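You operate a simulated robot arm through the tools that you are given. There is no shell and no other tool.

Carry out the task below with a simulated robot arm. There is one attempt and no reset: what you move stays moved.

Task
Air off first, wipe the foaming valve dry and put it in REJECT.
Fine: use the green cloth from the drawer, lay it back and shut the drawer. Set down upright: green valve three.

The check looks at the end state, three seconds after you hand in, the way a careful person would. Anything else that was tipped, shoved, dropped, spilled or broken makes it a failure. Flat cloth is picked up by pressing the open fingertips on it (5 to 10 N) and closing them slowly along it; thin cloth reads only 2 to 8 mm in the jaws.

Robot
A 6-joint arm with a four-finger gripper, fixed in place. Base frame: the origin is at the foot of the arm, x ahead of it, y to its left, z up; the work surface is at about z = 0.86. Lengths are in m, angles in rad, forces in N, time in s.
With the tool pointing down near the work surface it reaches from about 0.1 to 0.92 m from the base axis. Its first joint turns from -2.897 to 2.897 rad. Payload 3.43 kg.
The tool frame sits at the grasp point between the pads (the TCP): z along the fingers, y along the line on which they close. The tips reach 0.03 m beyond it. The gripper opens to 0.12 m. The gripper's body begins 0.085 m behind the TCP.
Orientation is that of the tool frame in the base frame, as a unit quaternion [w, x, y, z]. With the fingers straight down and closing along the base's y, the tool's x points along the base's -x, its y along +y and its z along -z.

Tools
- The arm moves only by the tool arm_command. Its argument "motion" is a list of rows, each a list of 3 entries, a list of its own where there are three numbers: the gripper command, from -1 (shut) to 1 (fully open), values between in proportion, then the shift along the tool's x, y, z in units of 25 mm (1.0 is 25 mm), then the turn, a rotation vector about the tool's x, y, z in units of 5 degrees (1.0 is 5 degrees). In form: [[fingers, [tx, ty, tz], [ax, ay, az]], ...]. A call has 1 to 20 rows; each row shifts and turns the commanded pose from where the row before left it, along the tool's axes as they then stand. A call with a number of a shift or a turn outside -1 to 1 is refused whole. A row lasts 0.2 s, in which the tool goes at most 0.05 m and 0.15 rad; a call with a longer step from one row to the next is refused whole, and so is a gripper value outside its range. Where a pose cannot be reached the arm comes as near as it can. A force on the tool above 40 N (or 10 N above the force at the start of the call, whichever is more), or a blocked arm, ends the call early, and 0.2 s more pass. Each finger halts on what it meets, pressing with about 23 N; the grip force reading is that of the motor and also rises with nothing between the fingers. The clock runs only during rows and for 0.2 s after the last one: add rows that do not move to give the fingers time. The reply holds the time, the measured pose of the TCP, the force on the tool along the base axes, the opening and the grip force, in the units named above and with some noise, with the torque about the TCP (base axes, N m) and any sound that the robot's microphone picked up.
- Cameras (640 x 400 px; columns grow to the right, rows downward): "scene" is fixed at [0.0492, -0.4981, 1.3664]; the picture's right is [0.71, -0.71, 0.00], its down [-0.30, -0.30, -0.91] and it looks along [0.64, 0.64, -0.43] (base axes); focal length 326 px, centre (320, 200). "wrist" rides on the gripper at [0.071, -0.017, -0.121] in the tool frame; the picture's right is [0.23, 0.97, 0.00], its down [-0.81, 0.19, -0.55] and it looks along [-0.54, 0.13, 0.83] (tool axes); focal length 275 px, centre (320, 200). There is no depth. A picture from a camera that has moved, and an enlarged one, comes with that camera's place and axes in the base frame and with its lens.
- get_image(camera): a new picture of that camera. No time passes.
- raise_lower(by): slides the trunk up (or, below 0, down) by that many m; the arm rides with it, the base frame stays. It gives what a move gives, with no picture.
- zoom(camera, box): a new picture of the part [left, top, right, bottom] of that camera's present view, enlarged. No time passes.
- sign_off(): hands the job in; it is judged then, once.

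Places have to be worked out from the pictures, the camera data and where the tool is seen. Open the gripper and draw the arm clear of the work before you hand the job in, unless the task says otherwise.

The tools are called after "Call:" as name(argument=value, ...) on one line, values as JSON. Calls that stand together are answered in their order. arm_command: Moves the arm, as the interface text tells. Its arguments: {"type":"object","properties":{"motion":{"type":"array","items":{"type":"array"}}},"required":["motion"]} The other tools are called the same way: raise_lower (by) slides the trunk up or down; get_image (camera) takes a picture; zoom (camera, box) takes an enlarged picture of a part of a camera's view; sign_off () hands the job in.

At the start:

```text
time_s: 0.0
tool_pos: [0.5082, 0.2043, 1.2398]
orientation: [0.0, 0.0, 1.0, -0.001]
ft_force: [-0.3, -0.9, -0.2]
moment: [0.01, 0.01, 0.02]
gripper_width: 0.12
gripper_force: 0.0
trunk travel left (down, up): [-0.125, 0.415]
```

scene: 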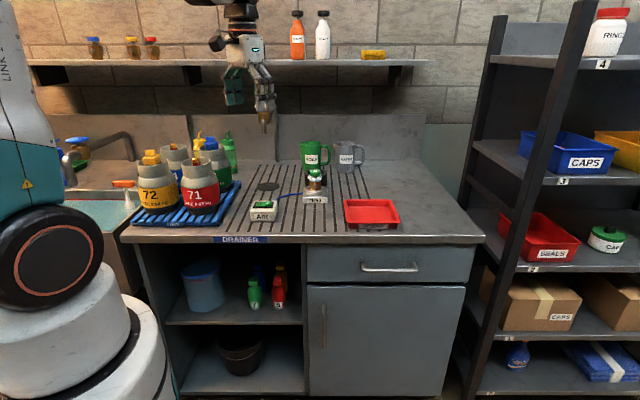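
wrist: 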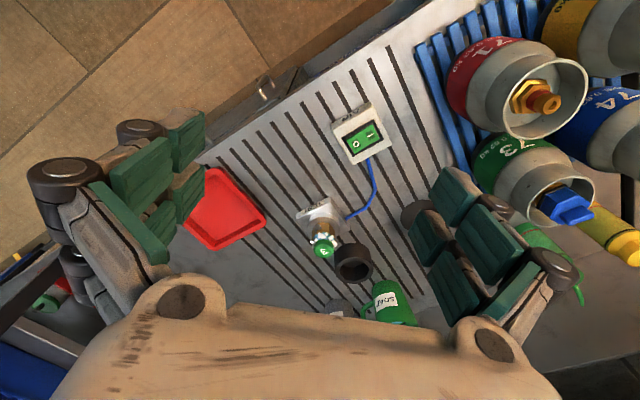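

I begin by looking closely at the bench: the air switch, the foaming valve, the tray and the drawer.

Call:
zoom(camera="scene", box=[230, 130, 420, 250])

Call:
zoom(camera="scene", box=[110, 110, 270, 250])

Call:
zoom(camera="wrist", box=[180, 80, 430, 330])

Call:
zoom(camera="scene", box=[290, 190, 490, 320])

```text
3.33 times, centred on (325, 190) of scene
camera zoom: at [0.0492, -0.4981, 1.3664], right [0.71, -0.71, 0.0], down [-0.3, -0.3, -0.91], along [0.64, 0.64, -0.43], focal length 1086 px, centre (303, 233)
```

zoom: 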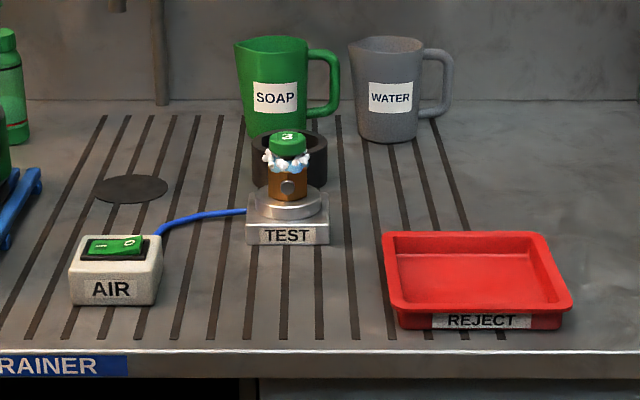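

```text
2.86 times, centred on (190, 180) of scene
camera zoom: at [0.0492, -0.4981, 1.3664], right [0.71, -0.71, 0.0], down [-0.3, -0.3, -0.91], along [0.64, 0.64, -0.43], focal length 931 px, centre (691, 257)
```

zoom: 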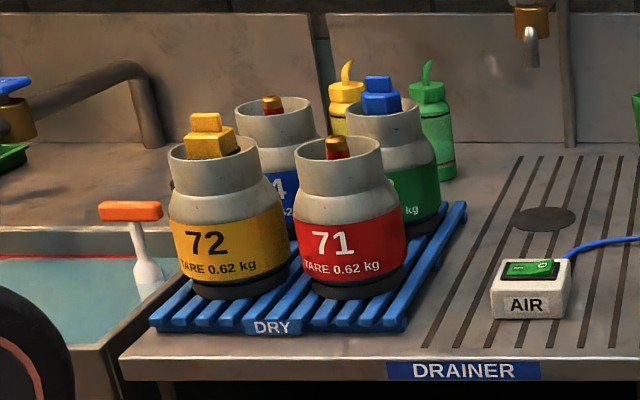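

```text
1.60 times, centred on (305, 205) of wrist
camera zoom: at [0.4361, 0.1884, 1.3607], right [-0.23, 0.97, 0.0], down [0.81, 0.19, 0.55], along [0.54, 0.13, -0.83], focal length 440 px, centre (344, 192)
```

zoom: 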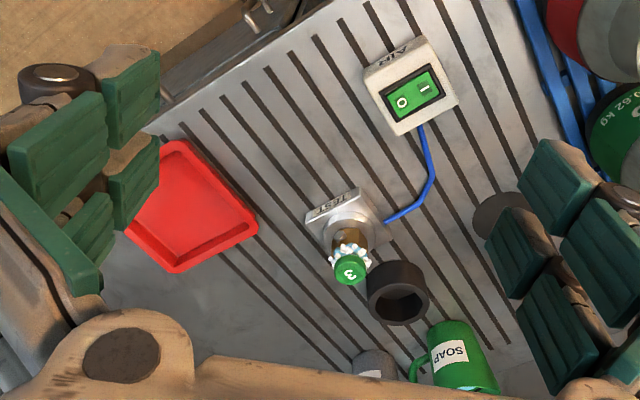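

```text
3.08 times, centred on (390, 255) of scene
camera zoom: at [0.0492, -0.4981, 1.3664], right [0.71, -0.71, 0.0], down [-0.3, -0.3, -0.91], along [0.64, 0.64, -0.43], focal length 1002 px, centre (105, 31)
```

zoom: 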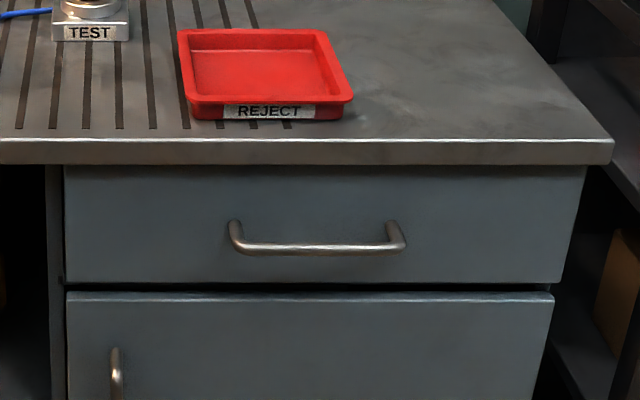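

The bench runs at 45° to the base; valve 3 (green cap, foaming) sits on TEST near (0.81, 0.28) and the AIR rocker is near (0.595, 0.307, 0.90). I zoom in on the switch, the valve and the handle for details.

Call:
zoom(camera="scene", box=[240, 190, 290, 230])

Call:
zoom(camera="wrist", box=[320, 90, 400, 170])

Call:
zoom(camera="scene", box=[290, 155, 340, 210])

Call:
zoom(camera="wrist", box=[280, 180, 400, 300])

Call:
zoom(camera="scene", box=[350, 245, 430, 285])

```text
10.00 times, centred on (265, 210) of scene
camera zoom: at [0.0492, -0.4981, 1.3664], right [0.71, -0.71, 0.0], down [-0.3, -0.3, -0.91], along [0.64, 0.64, -0.43], focal length 3258 px, centre (870, 100)
```

zoom: 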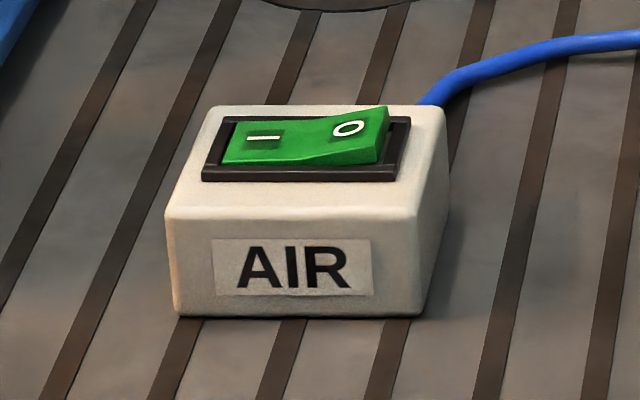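

```text
5.00 times, centred on (360, 130) of wrist
camera zoom: at [0.4361, 0.1884, 1.3607], right [-0.23, 0.97, 0.0], down [0.81, 0.19, 0.55], along [0.54, 0.13, -0.83], focal length 1376 px, centre (120, 550)
```

zoom: 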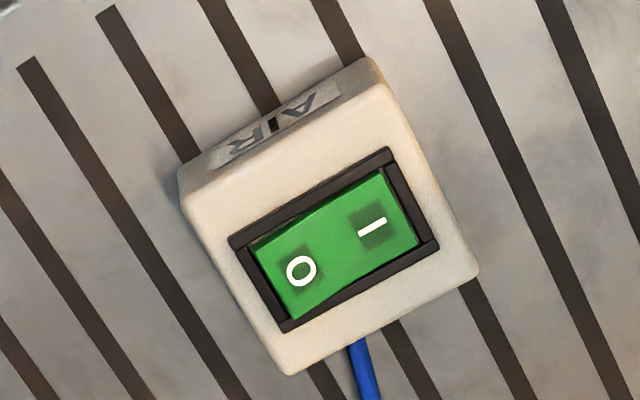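

```text
7.27 times, centred on (315, 182) of scene
camera zoom: at [0.0492, -0.4981, 1.3664], right [0.71, -0.71, 0.0], down [-0.3, -0.3, -0.91], along [0.64, 0.64, -0.43], focal length 2369 px, centre (356, 327)
```

zoom: 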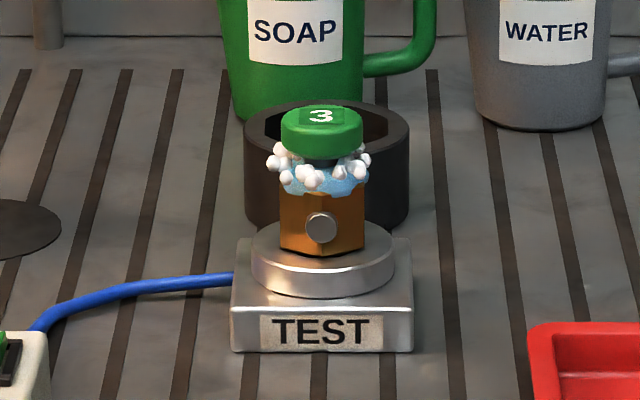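

```text
3.33 times, centred on (340, 240) of wrist
camera zoom: at [0.4361, 0.1884, 1.3607], right [-0.23, 0.97, 0.0], down [0.81, 0.19, 0.55], along [0.54, 0.13, -0.83], focal length 918 px, centre (253, 67)
```

zoom: 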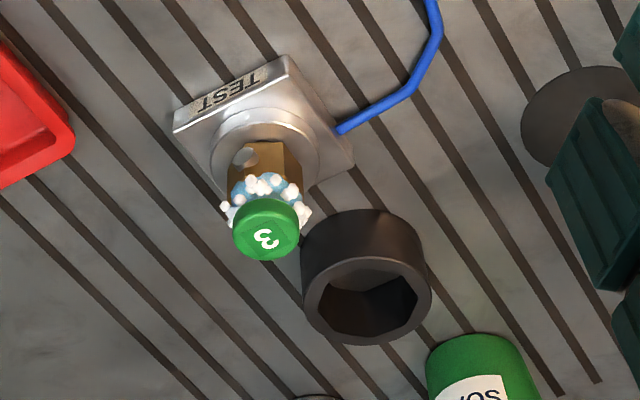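

```text
8.00 times, centred on (390, 265) of scene
camera zoom: at [0.0492, -0.4981, 1.3664], right [0.71, -0.71, 0.0], down [-0.3, -0.3, -0.91], along [0.64, 0.64, -0.43], focal length 2606 px, centre (-240, -320)
```

zoom: 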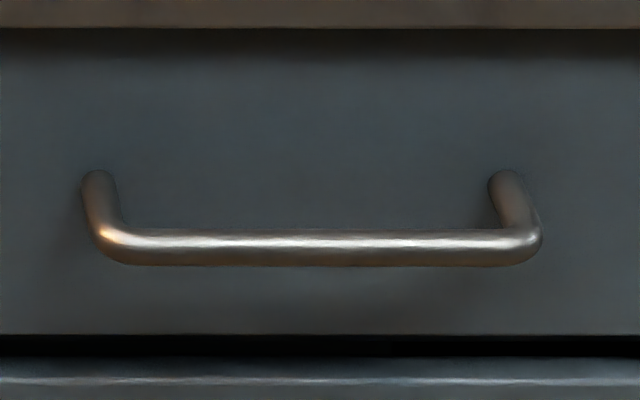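

The rocker has its I side down (air on) with the O side raised, at about s=0.64, t=0.222 in bench axes (≈ (0.608, 0.294)). I close the fingers and turn the tool 45° to line up with the bench.

Call:
arm_command(motion=[[-1, [0, 0, 0], [0, 0, -1]], [-1, [0, 0, 0], [0, 0, -1]], [-1, [0, 0, 0], [0, 0, -1]], [-1, [0, 0, 0], [0, 0, -1]], [-1, [0, 0, 0], [0, 0, -1]], [-1, [0, 0, 0], [0, 0, -1]], [-1, [0, 0, 0], [0, 0, -1]], [-1, [0, 0, 0], [0, 0, -1]], [-1, [0, 0, 0], [0, 0, -1]], [-1, [0, 0, 0], [0, 0, 0]]])

```text
time_s: 2.2
tool_pos: [0.5094, 0.2046, 1.2385]
orientation: [0.0, -0.384, 0.923, 0.0]
ft_force: [-1.1, 0.4, 0.1]
moment: [0.04, -0.03, 0.01]
gripper_width: 0.0
gripper_force: 22.8
trunk travel left (down, up): [-0.125, 0.415]
```

The tool is aligned with the bench (tool x toward me, y to the left). I go over the O side of the rocker and stop above it.

Call:
arm_command(motion=[[-1, [-0.9, -0.043, 1], [0, 0, 0]], [-1, [-0.9, -0.043, 1], [0, 0, 0]], [-1, [-0.9, -0.043, 1], [0, 0, 0]], [-1, [-0.9, -0.043, 1], [0, 0, 0]], [-1, [-0.88, -0.043, 1], [0, 0, 0]], [-1, [-0.88, -0.043, 1], [0, 0, 0]], [-1, [0, 0, 1], [0, 0, 0]], [-1, [0, 0, 1], [0, 0, 0]], [-1, [0, 0, 1], [0, 0, 0]], [-1, [0, 0, 1], [0, 0, 0]], [-1, [0, 0, 0], [0, 0, 0]]])

Call:
get_image(camera="wrist")

Call:
get_image(camera="scene")

```text
time_s: 4.6
tool_pos: [0.6077, 0.2947, 0.9913]
orientation: [0.0, -0.383, 0.924, 0.0]
ft_force: [0.2, -0.5, -0.7]
moment: [0.04, -0.02, 0.05]
gripper_width: 0.0001
gripper_force: 23.6
trunk travel left (down, up): [-0.125, 0.415]
```

```text
taken
camera wrist: at [0.5689, 0.2338, 1.112], right [-0.85, 0.53, 0.0], down [0.44, 0.71, 0.55], along [0.29, 0.47, -0.83], focal length 275 px, centre (320, 200)
```

wrist: 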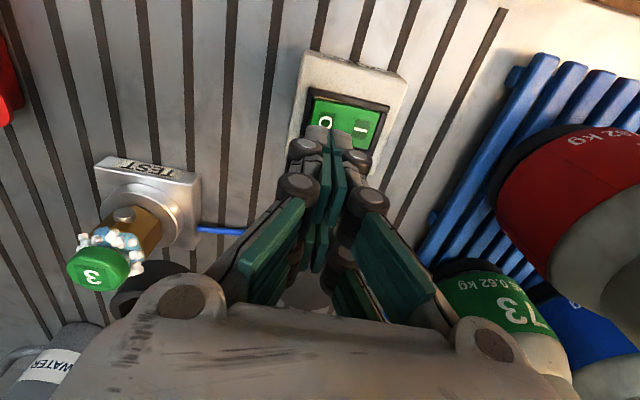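

```text
taken
```

scene: 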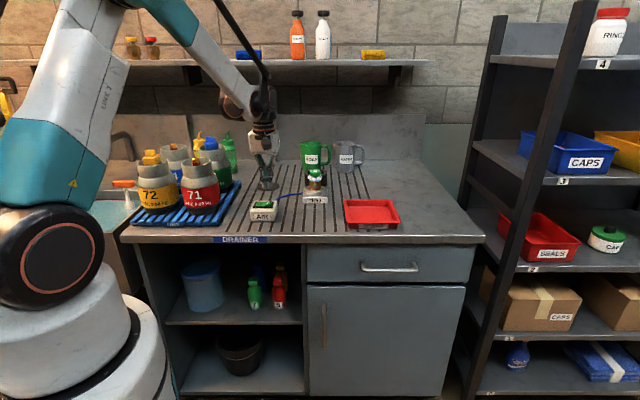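

Now hovering with the tips about 5 cm over the rocker; I zoom in both views to confirm the tips line up with the O end.

Call:
zoom(camera="wrist", box=[270, 40, 430, 200])

Call:
zoom(camera="scene", box=[235, 150, 305, 230])

```text
2.50 times, centred on (350, 120) of wrist
camera zoom: at [0.5689, 0.2338, 1.112], right [-0.85, 0.53, 0.0], down [0.44, 0.71, 0.55], along [0.29, 0.47, -0.83], focal length 688 px, centre (245, 400)
```

zoom: 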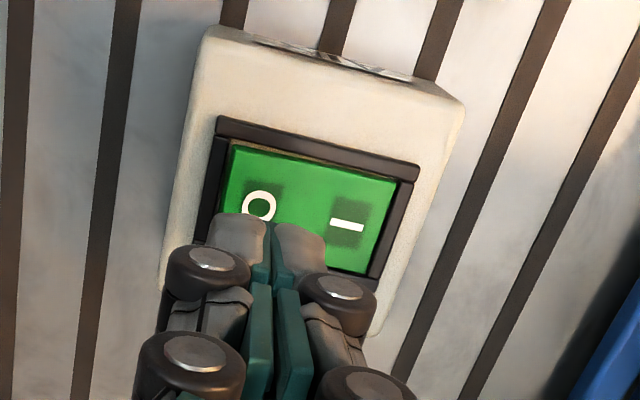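

```text
5.00 times, centred on (270, 190) of scene
camera zoom: at [0.0492, -0.4981, 1.3664], right [0.71, -0.71, 0.0], down [-0.3, -0.3, -0.91], along [0.64, 0.64, -0.43], focal length 1629 px, centre (570, 250)
```

zoom: 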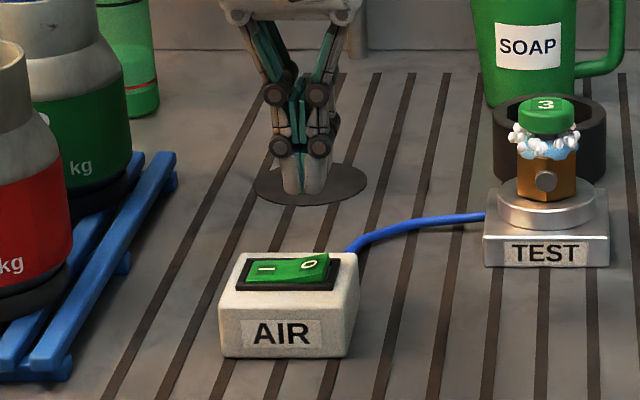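

The tips sit over the O end at t≈0.217; I shift 4 mm right toward the raised end and lower in small steps to press it.

Call:
arm_command(motion=[[-1, [0, -0.16, 0.5], [0, 0, 0]], [-1, [0, 0, 0.5], [0, 0, 0]], [-1, [0, 0, 0.5], [0, 0, 0]], [-1, [0, 0, 0.3], [0, 0, 0]], [-1, [0, 0, 0.15], [0, 0, 0]], [-1, [0, 0, 0.1], [0, 0, 0]], [-1, [0, 0, 0.1], [0, 0, 0]]])

Call:
zoom(camera="scene", box=[235, 150, 305, 230])

```text
time_s: 6.2
tool_pos: [0.6104, 0.2926, 0.9361]
orientation: [-0.001, -0.382, 0.924, 0.0]
ft_force: [1.7, -1.3, 1.4]
moment: [-0.02, -0.03, 0.0]
gripper_width: 0.0
gripper_force: 23.0
trunk travel left (down, up): [-0.125, 0.415]
```

```text
5.00 times, centred on (270, 190) of scene
camera zoom: at [0.0492, -0.4981, 1.3664], right [0.71, -0.71, 0.0], down [-0.3, -0.3, -0.91], along [0.64, 0.64, -0.43], focal length 1629 px, centre (570, 250)
```

zoom: 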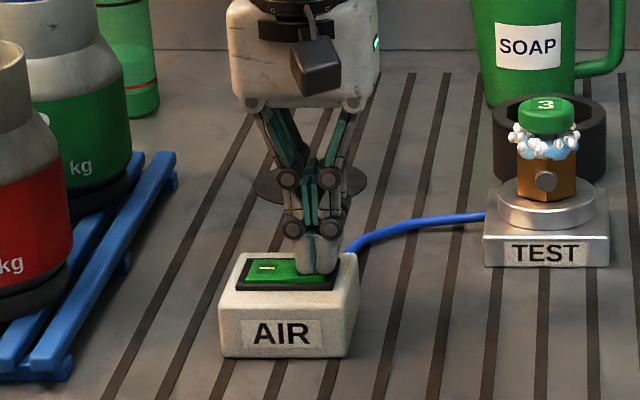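

Contact has just begun (about 1.4 N at TCP z=0.936). I press further in 2 mm steps and watch the force and sound.

Call:
arm_command(motion=[[-1, [0, 0, 0.08], [0, 0, 0]], [-1, [0, 0, 0.08], [0, 0, 0]], [-1, [0, 0, 0.08], [0, 0, 0]], [-1, [0, 0, 0.08], [0, 0, 0]]])

Call:
zoom(camera="scene", box=[235, 150, 305, 230])

```text
time_s: 7.0
tool_pos: [0.6101, 0.2926, 0.9328]
orientation: [0.002, -0.383, 0.924, 0.0]
ft_force: [-0.2, 0.7, 21.4]
moment: [0.04, 0.24, 0.01]
gripper_width: 0.0
gripper_force: 33.2
trunk travel left (down, up): [-0.125, 0.415]
stopped in row 4: the force on the tool passed its limit at 47 N (the readings are from after the stop); the commanded pose is now the measured one
```

```text
5.00 times, centred on (270, 190) of scene
camera zoom: at [0.0492, -0.4981, 1.3664], right [0.71, -0.71, 0.0], down [-0.3, -0.3, -0.91], along [0.64, 0.64, -0.43], focal length 1629 px, centre (570, 250)
```

zoom: 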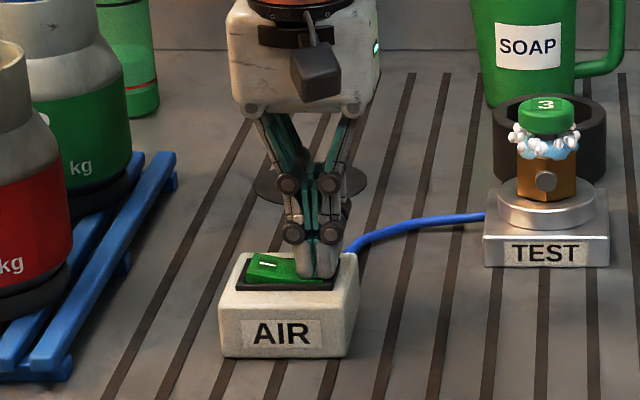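

The I side now stands up, so the rocker has flipped. I lift off and look again.

Call:
arm_command(motion=[[-1, [0, 0, -0.5], [0, 0, 0]], [-1, [0, 0, -1], [0, 0, 0]], [-1, [0, 0, -1], [0, 0, 0]], [-1, [0, 0, -1], [0, 0, 0]], [-1, [0, 0, -1], [0, 0, 0]], [-1, [0, 0, -1], [0, 0, 0]], [-1, [0, 0, 0], [0, 0, 0]]])

Call:
zoom(camera="scene", box=[240, 190, 290, 230])

Call:
get_image(camera="wrist")

Call:
zoom(camera="scene", box=[290, 155, 340, 210])

```text
time_s: 8.6
tool_pos: [0.6096, 0.2916, 1.0696]
orientation: [0.002, -0.383, 0.924, 0.0]
ft_force: [0.1, -0.2, 0.1]
moment: [0.0, -0.01, -0.01]
gripper_width: 0.0001
gripper_force: 33.4
trunk travel left (down, up): [-0.125, 0.415]
```

```text
10.00 times, centred on (265, 210) of scene
camera zoom: at [0.0492, -0.4981, 1.3664], right [0.71, -0.71, 0.0], down [-0.3, -0.3, -0.91], along [0.64, 0.64, -0.43], focal length 3258 px, centre (870, 100)
```

zoom: 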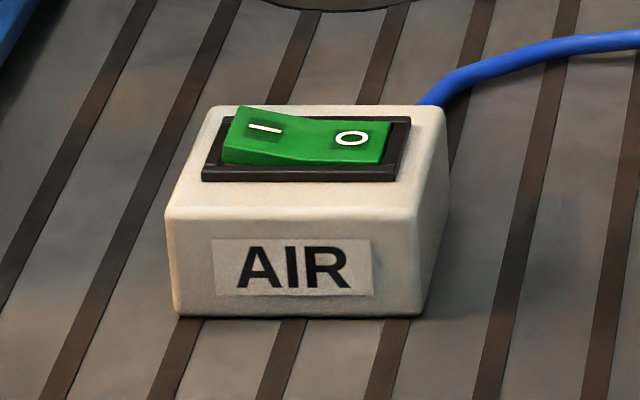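

```text
taken
camera wrist: at [0.5713, 0.2294, 1.1907], right [-0.85, 0.53, 0.0], down [0.44, 0.71, 0.56], along [0.29, 0.47, -0.83], focal length 275 px, centre (320, 200)
```

wrist: 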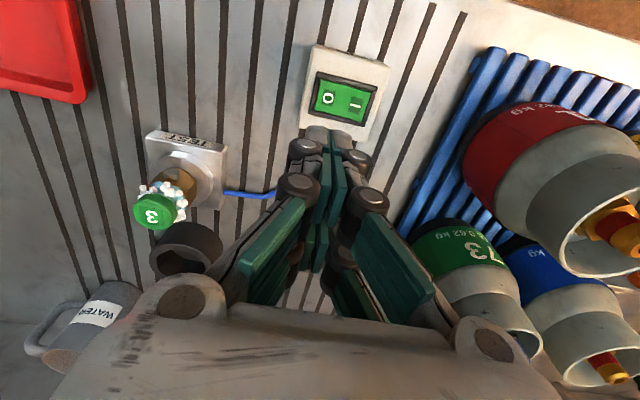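

```text
7.27 times, centred on (315, 182) of scene
camera zoom: at [0.0492, -0.4981, 1.3664], right [0.71, -0.71, 0.0], down [-0.3, -0.3, -0.91], along [0.64, 0.64, -0.43], focal length 2369 px, centre (356, 327)
```

zoom: 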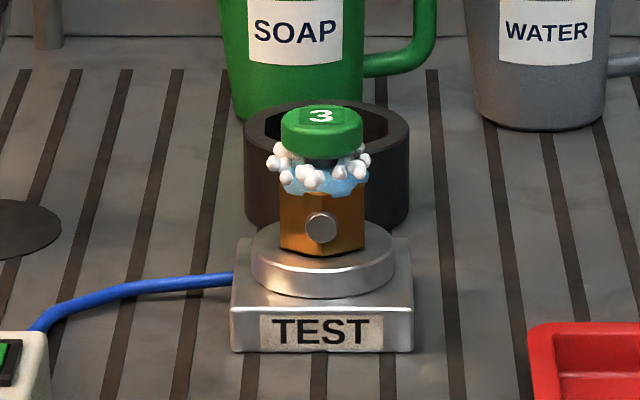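

The O side is down: air is off, box undisturbed. Next I retreat in front of the bench over the drawer side, still high, and turn the tool so it will close across the horizontal handle bar.

Call:
arm_command(motion=[[-1, [0.632, -0.947, 0], [0, 0, 0]], [-1, [0.632, -0.947, 0], [0, 0, 0]], [-1, [0.632, -0.947, 0], [0, 0, 0]], [-1, [0.632, -0.947, 0], [0, 0, 0]], [-1, [0.632, -0.947, 0], [0, 0, 0]], [-1, [0.632, -0.947, 0], [0, 0, 0]], [-1, [0.632, -0.947, 0], [0, 0, 0]], [-1, [0.632, -0.947, 0], [0, 0, 0]], [-1, [0.632, -0.947, 0], [0, 0, 0]], [-1, [0.632, -0.947, 0], [0, 0, 0]], [-1, [0.632, -0.947, 0], [0, 0, 0]], [-1, [0.632, -0.947, 0], [0, 0, 0]], [-1, [0.632, -0.947, 0], [0, 0, 0]], [-1, [0.632, -0.947, 0], [0, 0, 0]], [-1, [0.632, -0.947, 0], [0, 0, 0]], [-1, [0, 0, 0], [0, 0, 0]]])

Call:
arm_command(motion=[[-1, [0, 0, 0], [0, 0, 1]], [-1, [0, 0, 0], [0, 0, 1]], [-1, [0, 0, 0], [0, 0, 1]], [-1, [0, 0, 0], [0, 0, 1]], [-1, [0, 0, 0], [0, 0, 1]], [-1, [0, 0, 0], [0, 0, 1]], [-1, [0, 0, 0], [0, 0, 1]], [-1, [0, 0, 0], [0, 0, 1]], [-1, [0, 0, 0], [0, 0, 1]], [-1, [0, 0, 0], [0, 0, 1]], [-1, [0, 0, 0], [0, 0, 1]], [-1, [0, 0, 0], [0, 0, 1]], [-1, [0, 0, 0], [0, 0, 1]], [-1, [0, 0, 0], [0, 0, 1]], [-1, [0, 0, 0], [0, 0, 1]], [-1, [0, 0, 0], [0, 0, 1]], [-1, [0, 0, 0], [0, 0, 1]], [-1, [0, 0, 0], [0, 0, 1]], [-1, [0, 0, 0], [0, 0, 0]]])

Call:
get_image(camera="wrist")

Call:
get_image(camera="scene")

```text
time_s: 12.0
tool_pos: [0.6959, -0.1257, 1.0667]
orientation: [0.002, -0.382, 0.924, 0.0]
ft_force: [0.2, 0.1, 0.1]
moment: [0.0, -0.01, 0.03]
gripper_width: 0.0
gripper_force: 33.4
trunk travel left (down, up): [-0.125, 0.415]
```

```text
time_s: 16.0
tool_pos: [0.6953, -0.1263, 1.0683]
orientation: [0.001, 0.382, 0.924, 0.001]
ft_force: [-0.3, -0.2, 0.6]
moment: [0.01, -0.01, -0.01]
gripper_width: 0.0001
gripper_force: 32.7
trunk travel left (down, up): [-0.125, 0.415]
```

```text
taken
camera wrist: at [0.6318, -0.0875, 1.189], right [0.53, 0.85, 0.0], down [0.71, -0.44, 0.55], along [0.47, -0.29, -0.83], focal length 275 px, centre (320, 200)
```

wrist: 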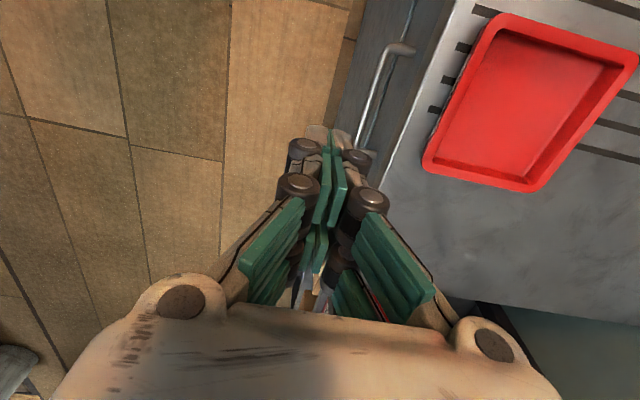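

```text
taken
```

scene: 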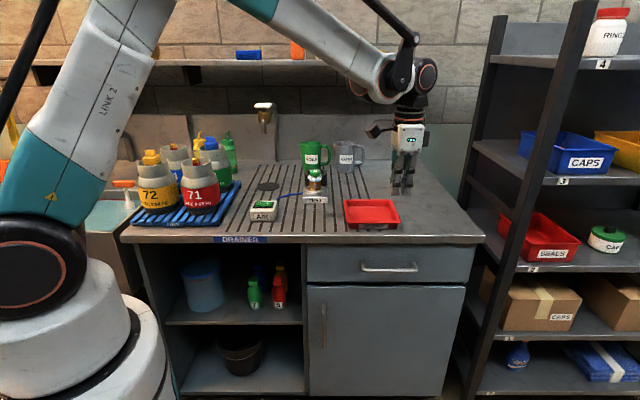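

From above I can see the handle between the bench edge and the floor. I zoom in to gauge its stand-off from the drawer face.

Call:
zoom(camera="wrist", box=[310, 0, 470, 180])

```text
2.22 times, centred on (390, 90) of wrist
camera zoom: at [0.6318, -0.0875, 1.189], right [0.53, 0.85, 0.0], down [0.71, -0.44, 0.55], along [0.47, -0.29, -0.83], focal length 612 px, centre (164, 444)
```

zoom: 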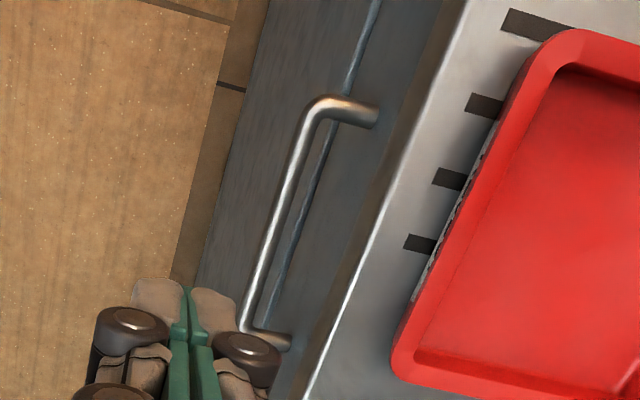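

The bar is about s=0.49, z=0.747, t=0.52–0.68, standing ~4 cm off the drawer face. I pitch the tool 70° so it points into the drawer front, opening the fingers to ~4 cm.

Call:
arm_command(motion=[[-0.33, [0, 0, 0], [-1, 0, 0]], [-0.33, [0, 0, 0], [-1, 0, 0]], [-0.33, [0, 0, 0], [-1, 0, 0]], [-0.33, [0, 0, 0], [-1, 0, 0]], [-0.33, [0, 0, 0], [-1, 0, 0]], [-0.33, [0, 0, 0], [-1, 0, 0]], [-0.33, [0, 0, 0], [-1, 0, 0]], [-0.33, [0, 0, 0], [-1, 0, 0]], [-0.33, [0, 0, 0], [-1, 0, 0]], [-0.33, [0, 0, 0], [-1, 0, 0]], [-0.33, [0, 0, 0], [-1, 0, 0]], [-0.33, [0, 0, 0], [-1, 0, 0]], [-0.33, [0, 0, 0], [-1, 0, 0]], [-0.33, [0, 0, 0], [-1, 0, 0]], [-0.33, [0, 0, 0], [0, 0, 0]]])

Call:
get_image(camera="scene")

Call:
get_image(camera="wrist")

```text
time_s: 19.2
tool_pos: [0.6948, -0.1255, 1.0677]
orientation: [0.22, 0.313, 0.756, 0.532]
ft_force: [-1.0, -0.2, -0.1]
moment: [0.04, 0.03, 0.02]
gripper_width: 0.04
gripper_force: 0.0
trunk travel left (down, up): [-0.125, 0.415]
```

```text
taken
```

scene: 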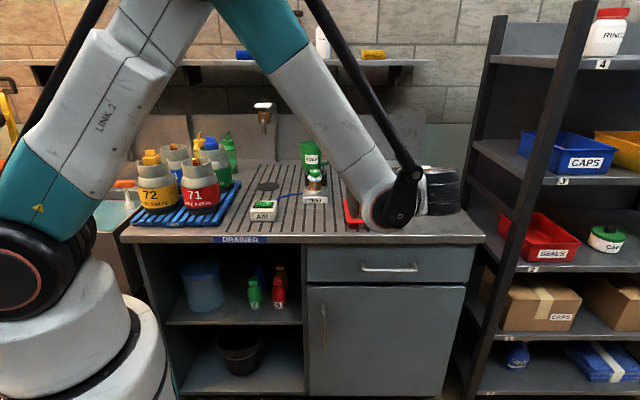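

```text
taken
camera wrist: at [0.5594, -0.1594, 1.0931], right [0.07, 0.4, 0.92], down [0.25, -0.9, 0.37], along [0.97, 0.21, -0.16], focal length 275 px, centre (320, 200)
```

wrist: 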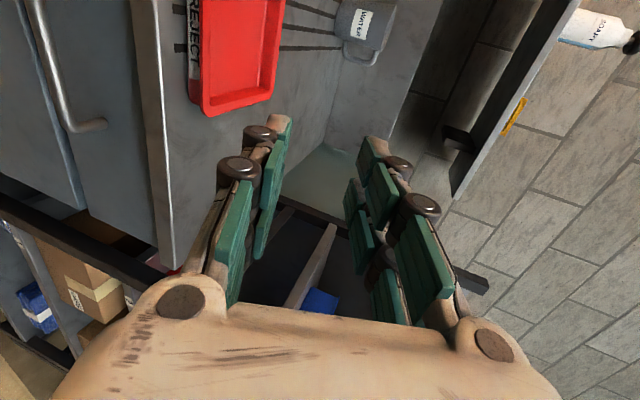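

The tool now points at the bench front, 20° below horizontal. I lower it straight down to just in front of the handle and shift right to the middle of the bar.

Call:
arm_command(motion=[[-0.33, [-0.063, -0.907, 0.308], [0, 0, 0]], [-0.33, [-0.063, -0.907, 0.308], [0, 0, 0]], [-0.33, [-0.063, -0.907, 0.308], [0, 0, 0]], [-0.33, [-0.063, -0.907, 0.308], [0, 0, 0]], [-0.33, [-0.063, -0.907, 0.308], [0, 0, 0]], [-0.33, [-0.063, -0.907, 0.308], [0, 0, 0]], [-0.33, [-0.063, -0.907, 0.308], [0, 0, 0]], [-0.33, [-0.063, -0.907, 0.308], [0, 0, 0]], [-0.33, [-0.063, -0.907, 0.308], [0, 0, 0]], [-0.33, [-0.063, -0.907, 0.308], [0, 0, 0]], [-0.33, [-0.063, -0.907, 0.308], [0, 0, 0]], [-0.33, [-0.063, -0.907, 0.308], [0, 0, 0]], [-0.33, [0, 0, 0], [0, 0, 0]]])

Call:
get_image(camera="scene")

Call:
get_image(camera="wrist")

```text
time_s: 22.0
tool_pos: [0.7047, -0.1441, 0.7784]
orientation: [0.22, 0.313, 0.755, 0.532]
ft_force: [-0.4, 0.0, -0.5]
moment: [0.01, 0.01, 0.01]
gripper_width: 0.0399
gripper_force: 0.0
trunk travel left (down, up): [-0.125, 0.415]
```

```text
taken
```

scene: 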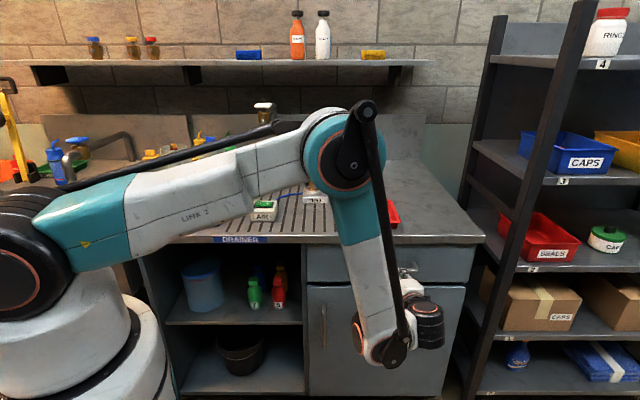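

```text
taken
camera wrist: at [0.5694, -0.1779, 0.8043], right [0.07, 0.4, 0.92], down [0.25, -0.89, 0.37], along [0.97, 0.2, -0.16], focal length 275 px, centre (320, 200)
```

wrist: 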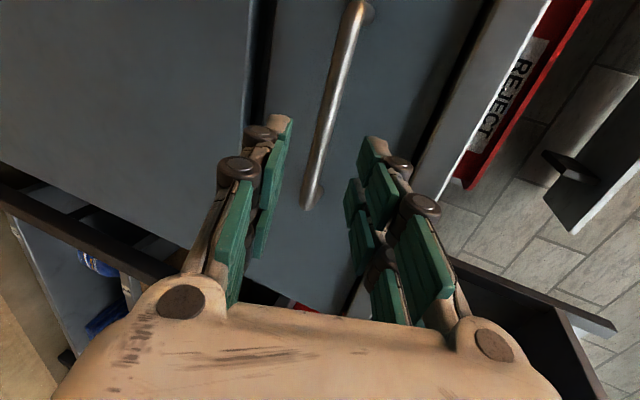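

The bar lies between the open fingers as planned, perhaps 5 mm above the mid-line. I shift up slightly and advance about 9 cm to straddle it.

Call:
arm_command(motion=[[-0.33, [0, 0.2, 0.6], [0, 0, 0]], [-0.33, [0, 0, 0.6], [0, 0, 0]], [-0.33, [0, 0, 0.6], [0, 0, 0]], [-0.33, [0, 0, 0.5], [0, 0, 0]], [-0.33, [0, 0, 0.4], [0, 0, 0]], [-0.33, [0, 0, 0.4], [0, 0, 0]], [-0.33, [0, 0, 0.3], [0, 0, 0]], [-0.33, [0, 0, 0.2], [0, 0, 0]], [-0.33, [0, 0, 0], [0, 0, 0]]])

Call:
get_image(camera="wrist")

Call:
zoom(camera="scene", box=[330, 230, 470, 330])

```text
time_s: 24.0
tool_pos: [0.7658, -0.0819, 0.7539]
orientation: [0.219, 0.313, 0.756, 0.532]
ft_force: [0.2, 0.6, 0.4]
moment: [0.0, 0.02, 0.01]
gripper_width: 0.0402
gripper_force: 0.1
trunk travel left (down, up): [-0.125, 0.415]
```

```text
taken
camera wrist: at [0.6312, -0.1155, 0.7798], right [0.07, 0.4, 0.92], down [0.25, -0.89, 0.37], along [0.97, 0.2, -0.16], focal length 275 px, centre (320, 200)
```

wrist: 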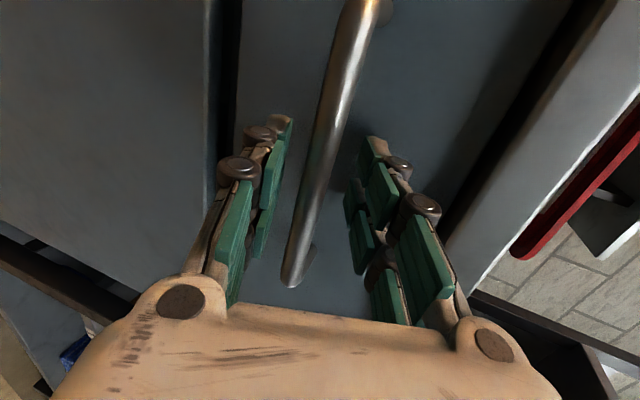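

```text
4.00 times, centred on (400, 280) of scene
camera zoom: at [0.0492, -0.4981, 1.3664], right [0.71, -0.71, 0.0], down [-0.3, -0.3, -0.91], along [0.64, 0.64, -0.43], focal length 1303 px, centre (0, -120)
```

zoom: 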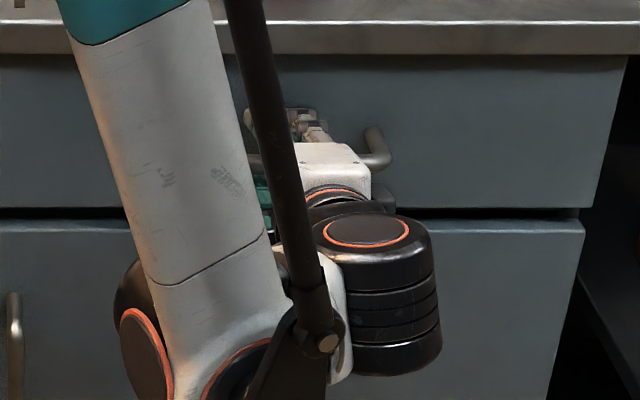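

The bar is between the fingers with no contact. I close on it.

Call:
arm_command(motion=[[-0.6, [0, 0, 0], [0, 0, 0]], [-0.8, [0, 0, 0], [0, 0, 0]], [-1, [0, 0, 0], [0, 0, 0]], [-1, [0, 0, 0], [0, 0, 0]]])

Call:
get_image(camera="wrist")

```text
time_s: 25.1
tool_pos: [0.7654, -0.083, 0.7513]
orientation: [0.219, 0.312, 0.759, 0.528]
ft_force: [1.4, -2.0, -13.0]
moment: [-0.09, 0.0, 0.12]
gripper_width: 0.0123
gripper_force: 44.6
trunk travel left (down, up): [-0.125, 0.415]
stopped in row 4: the force on the tool passed its limit at 42 N (the readings are from after the stop); the commanded pose is now the measured one
```

```text
taken
camera wrist: at [0.6309, -0.1161, 0.7775], right [0.07, 0.4, 0.91], down [0.25, -0.89, 0.37], along [0.96, 0.2, -0.17], focal length 275 px, centre (320, 200)
```

wrist: 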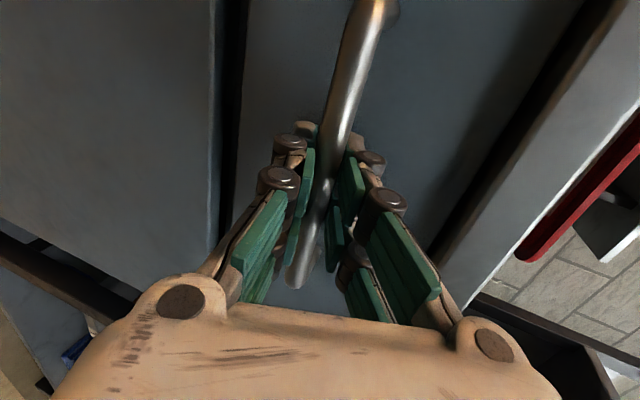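

The jaws hold the bar (12 mm) with a small downward preload. I relax 2 mm down and start pulling straight toward me.

Call:
arm_command(motion=[[-1, [0, -0.08, 0], [0, 0, 0]], [-1, [0, -0.137, -0.376], [0, 0, 0]], [-1, [0, -0.137, -0.376], [0, 0, 0]], [-1, [0, -0.137, -0.376], [0, 0, 0]], [-1, [0, -0.137, -0.376], [0, 0, 0]]])

Call:
get_image(camera="scene")

```text
time_s: 26.3
tool_pos: [0.7365, -0.1127, 0.7507]
orientation: [0.22, 0.312, 0.758, 0.53]
ft_force: [7.4, -7.8, 2.8]
moment: [0.22, 0.11, 1.19]
gripper_width: 0.0128
gripper_force: 45.0
trunk travel left (down, up): [-0.125, 0.415]
```

```text
taken
```

scene: 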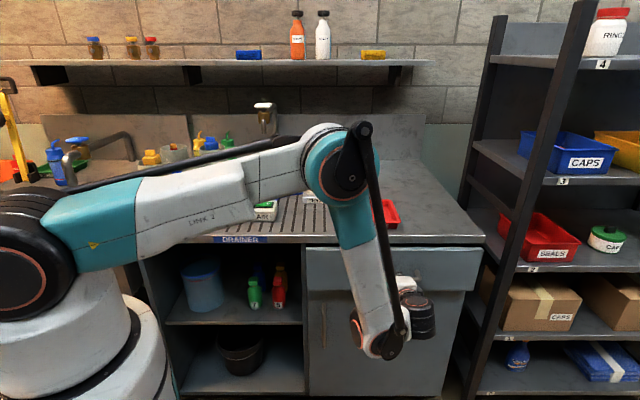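

The drawer is coming out; there's about 10 N of sideways load, so I ease slightly right while pulling further.

Call:
arm_command(motion=[[-1, [-0.08, -0.137, -0.376], [0, 0, 0]], [-1, [0, -0.137, -0.376], [0, 0, 0]], [-1, [0, -0.137, -0.376], [0, 0, 0]], [-1, [0, -0.137, -0.376], [0, 0, 0]], [-1, [0, -0.137, -0.376], [0, 0, 0]], [-1, [0, -0.137, -0.376], [0, 0, 0]], [-1, [0, -0.137, -0.376], [0, 0, 0]], [-1, [0, -0.137, -0.376], [0, 0, 0]]])

Call:
get_image(camera="scene")

Call:
get_image(camera="wrist")

```text
time_s: 28.1
tool_pos: [0.687, -0.1707, 0.7518]
orientation: [0.218, 0.312, 0.759, 0.529]
ft_force: [-22.3, 21.5, -22.6]
moment: [0.08, 0.1, 0.14]
gripper_width: 0.0129
gripper_force: 45.4
out of reach, approached as far as the arm can: row 7
trunk travel left (down, up): [-0.125, 0.415]
```

```text
taken
```

scene: 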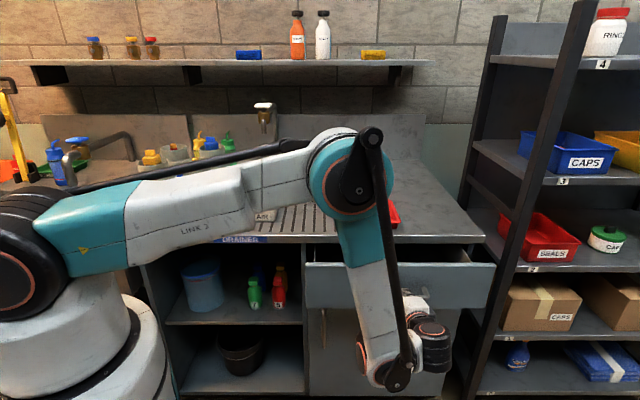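

```text
taken
camera wrist: at [0.5514, -0.2049, 0.778], right [0.07, 0.4, 0.91], down [0.26, -0.89, 0.37], along [0.96, 0.21, -0.17], focal length 275 px, centre (320, 200)
```

wrist: 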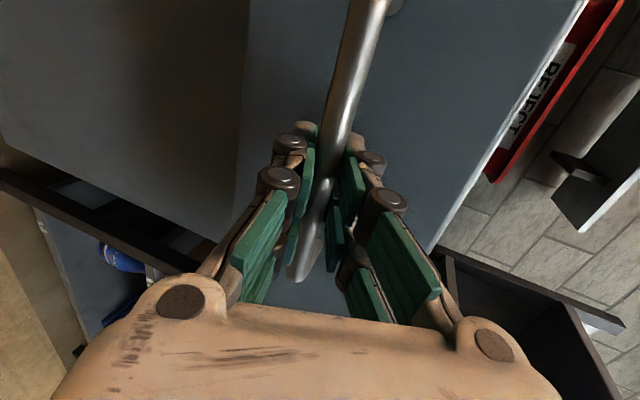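

The drawer is out about 12 cm and the arm has hit its reach limit in this posture, with a sideways load. I relieve it, then open the fingers and back away to look inside.

Call:
arm_command(motion=[[-1, [0.1, 0.137, 0.376], [0, 0, 0]], [-1, [0.1, 0, 0], [0, 0, 0]], [-1, [0, 0, 0], [0, 0, 0]]])

```text
time_s: 28.9
tool_pos: [0.6919, -0.1642, 0.7513]
orientation: [0.219, 0.312, 0.758, 0.53]
ft_force: [-10.7, 10.1, -21.9]
moment: [0.01, 0.13, 0.76]
gripper_width: 0.0126
gripper_force: 45.2
out of reach, approached as far as the arm can: row 2
trunk travel left (down, up): [-0.125, 0.415]
```

Load is dropping. I open the fingers gently to release the bar.

Call:
arm_command(motion=[[-0.7, [0, 0, 0], [0, 0, 0]], [-0.5, [0, 0, 0], [0, 0, 0]], [-0.33, [0, 0, 0], [0, 0, 0]], [-0.33, [0, 0, 0], [0, 0, 0]]])

Call:
get_image(camera="wrist")

```text
time_s: 29.9
tool_pos: [0.6926, -0.1635, 0.7519]
orientation: [0.219, 0.313, 0.757, 0.53]
ft_force: [-0.5, 0.9, 0.8]
moment: [0.02, 0.03, -0.01]
gripper_width: 0.0398
gripper_force: 0.0
trunk travel left (down, up): [-0.125, 0.415]
```

```text
taken
camera wrist: at [0.5576, -0.1976, 0.7783], right [0.07, 0.4, 0.91], down [0.26, -0.89, 0.37], along [0.96, 0.21, -0.17], focal length 275 px, centre (320, 200)
```

wrist: 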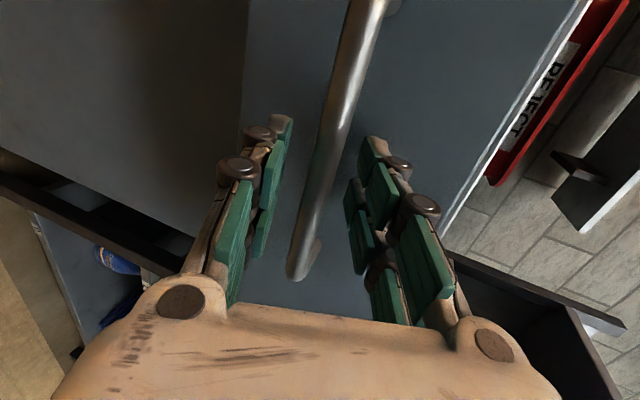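

The bar is free. I back the fingers off it in small steps, checking reach.

Call:
arm_command(motion=[[-0.1, [0, 0, -0.3], [0, 0, 0]], [-0.1, [0, 0, -0.3], [0.5, 0, 0]], [-0.1, [0, 0, -0.4], [0.5, 0, 0]], [-0.1, [0, 0, -0.4], [0.5, 0, 0]], [-0.1, [0, 0, -0.4], [0.5, 0, 0]]])

Call:
get_image(camera="wrist")

```text
time_s: 31.1
tool_pos: [0.6615, -0.1933, 0.7704]
orientation: [0.191, 0.331, 0.801, 0.461]
ft_force: [0.2, 0.1, -0.4]
moment: [-0.01, 0.0, -0.01]
gripper_width: 0.0541
gripper_force: 0.1
trunk travel left (down, up): [-0.125, 0.415]
```

```text
taken
camera wrist: at [0.532, -0.2215, 0.8161], right [0.18, 0.51, 0.84], down [0.3, -0.84, 0.44], along [0.94, 0.18, -0.31], focal length 275 px, centre (320, 200)
```

wrist: 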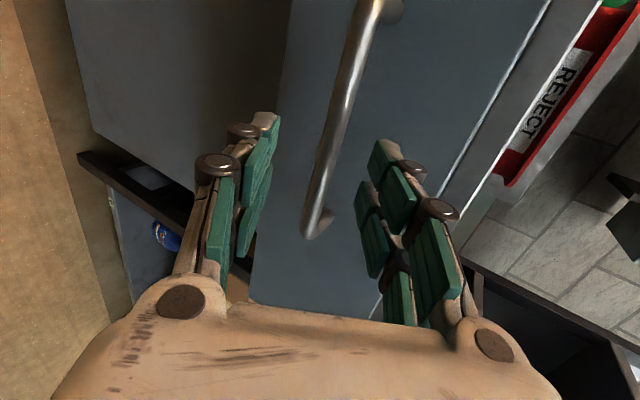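

Clear of the handle. I rise and bring the tool back to vertical to look into the open drawer.

Call:
arm_command(motion=[[-0.1, [0, 0, -0.8], [0, 0, 0]], [-0.1, [0, 0.85, -0.55], [0, 0, 0]], [-0.1, [0, 0.85, -0.55], [0, 0, 0]], [-0.1, [0, 0.85, -0.55], [0, 0, 0]], [-0.1, [0, 0.85, -0.55], [0, 0, 0]], [-0.1, [0, 0.85, -0.55], [0, 0, 0]], [-0.1, [0, 0.85, -0.55], [0, 0, 0]], [-0.1, [0, 0.85, -0.55], [0, 0, 0]], [-0.1, [0, 0.85, -0.55], [0, 0, 0]], [-0.1, [0, 0.85, -0.55], [0, 0, 0]], [-0.1, [0, 0.85, -0.55], [0, 0, 0]]])

Call:
arm_command(motion=[[-0.1, [0, 0, 0], [1, 0, 0]], [-0.1, [0, 0, 0], [1, 0, 0]], [-0.1, [0, 0, 0], [1, 0, 0]], [-0.1, [0, 0, 0], [1, 0, 0]], [-0.1, [0, 0, 0], [1, 0, 0]], [-0.1, [0, 0, 0], [1, 0, 0]], [-0.1, [0, 0, 0], [1, 0, 0]], [-0.1, [0, 0, 0], [1, 0, 0]], [-0.1, [0, 0, 0], [1, 0, 0]], [-0.1, [0, 0, 0], [1, 0, 0]], [-0.1, [0, 0, 0], [1, 0, 0]], [-0.1, [0, 0, 0], [1, 0, 0]], [-0.1, [0, 0, 0], [0, 0, 0]]])

Call:
get_image(camera="wrist")

Call:
get_image(camera="scene")

```text
time_s: 33.5
tool_pos: [0.6404, -0.2131, 1.0316]
orientation: [0.192, 0.33, 0.8, 0.462]
ft_force: [-0.6, -0.6, 0.3]
moment: [-0.01, -0.01, 0.02]
gripper_width: 0.0537
gripper_force: 0.1
trunk travel left (down, up): [-0.125, 0.415]
```

```text
time_s: 36.3
tool_pos: [0.642, -0.2137, 1.0337]
orientation: [0.001, 0.382, 0.924, -0.001]
ft_force: [0.2, -0.3, -0.5]
moment: [-0.02, -0.01, -0.02]
gripper_width: 0.054
gripper_force: 0.0
trunk travel left (down, up): [-0.125, 0.415]
```

```text
taken
camera wrist: at [0.5787, -0.1748, 1.1542], right [0.52, 0.85, 0.0], down [0.71, -0.44, 0.55], along [0.47, -0.29, -0.83], focal length 275 px, centre (320, 200)
```

wrist: 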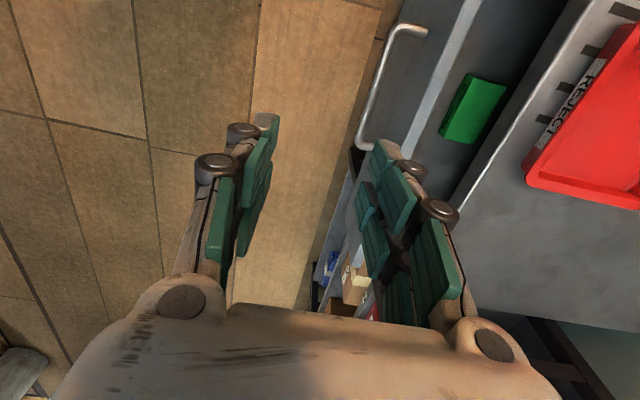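

```text
taken
```

scene: 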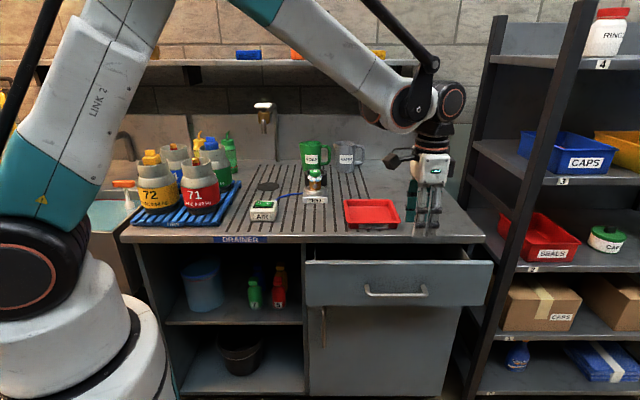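

The green cloth is visible inside the drawer near the front. I zoom in on it from both cameras.

Call:
zoom(camera="wrist", box=[340, 0, 580, 180])

Call:
zoom(camera="scene", box=[295, 230, 505, 320])

```text
2.22 times, centred on (460, 90) of wrist
camera zoom: at [0.5787, -0.1748, 1.1542], right [0.52, 0.85, 0.0], down [0.71, -0.44, 0.55], along [0.47, -0.29, -0.83], focal length 612 px, centre (9, 444)
```

zoom: 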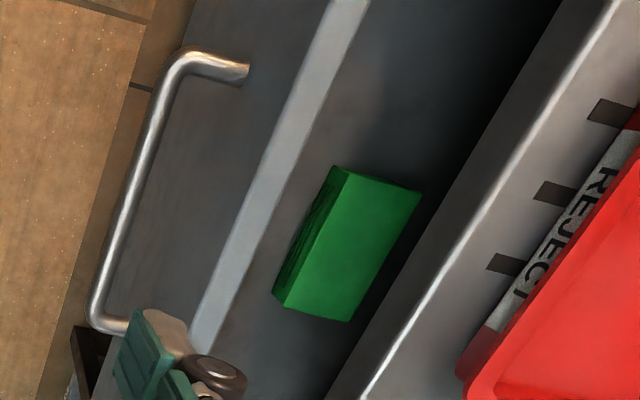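

```text
3.05 times, centred on (400, 275) of scene
camera zoom: at [0.0492, -0.4981, 1.3664], right [0.71, -0.71, 0.0], down [-0.3, -0.3, -0.91], along [0.64, 0.64, -0.43], focal length 993 px, centre (76, -29)
```

zoom: 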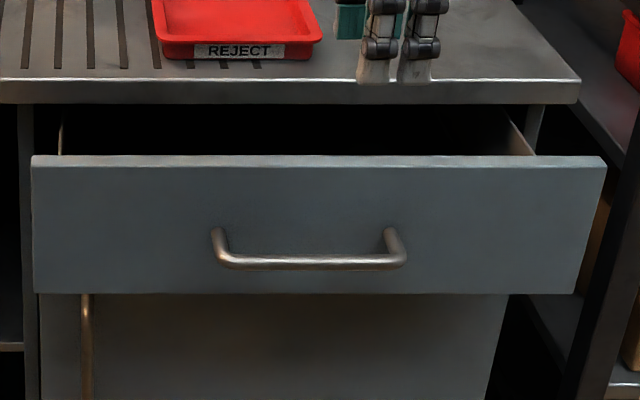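

The cloth lies at about s=0.54, partly under the bench edge, so the drawer must come out further. I'll close the fingers and lower them behind the drawer's front panel (gap s≈0.44–0.517) to pull it from inside.

Call:
arm_command(motion=[[-1, [0.03, 0.966, 0], [0, 0, 0]], [-1, [0.03, 0.966, 0], [0, 0, 0]], [-1, [0.03, 0.966, 0], [0, 0, 0]], [-1, [0.03, 0.966, 0], [0, 0, 0]], [-1, [0.03, 0.966, 0], [0, 0, 0]], [-1, [0.03, 0.966, 0], [0, 0, 0]], [-1, [0.03, 0.966, 0], [0, 0, 0]], [-1, [0, 0, 1], [0, 0, 0]], [-1, [0, 0, 1], [0, 0, 0]], [-1, [0, 0, 1], [0, 0, 0]], [-1, [0, 0, 1], [0, 0, 0]], [-1, [0, 0, 0], [0, 0, 0]]])

Call:
get_image(camera="wrist")

Call:
zoom(camera="scene", box=[295, 200, 505, 320])

```text
time_s: 38.9
tool_pos: [0.7547, -0.0889, 0.9339]
orientation: [0.0, 0.382, 0.924, -0.001]
ft_force: [-0.1, -0.1, 0.2]
moment: [0.01, 0.03, 0.03]
gripper_width: 0.0001
gripper_force: 23.7
trunk travel left (down, up): [-0.125, 0.415]
```

```text
taken
camera wrist: at [0.6929, -0.0502, 1.0543], right [0.52, 0.85, 0.0], down [0.71, -0.44, 0.55], along [0.47, -0.29, -0.83], focal length 275 px, centre (320, 200)
```

wrist: 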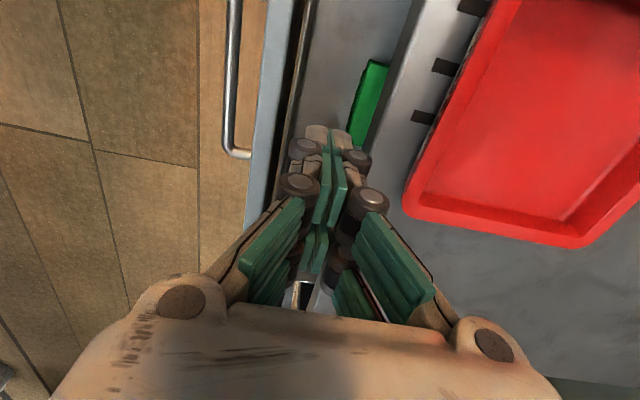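

```text
3.05 times, centred on (400, 260) of scene
camera zoom: at [0.0492, -0.4981, 1.3664], right [0.71, -0.71, 0.0], down [-0.3, -0.3, -0.91], along [0.64, 0.64, -0.43], focal length 993 px, centre (76, 17)
```

zoom: 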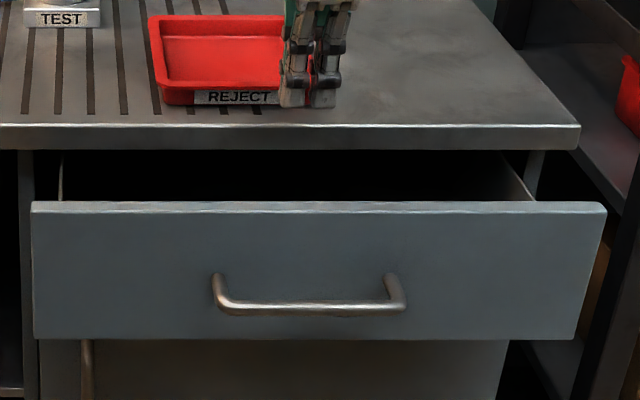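

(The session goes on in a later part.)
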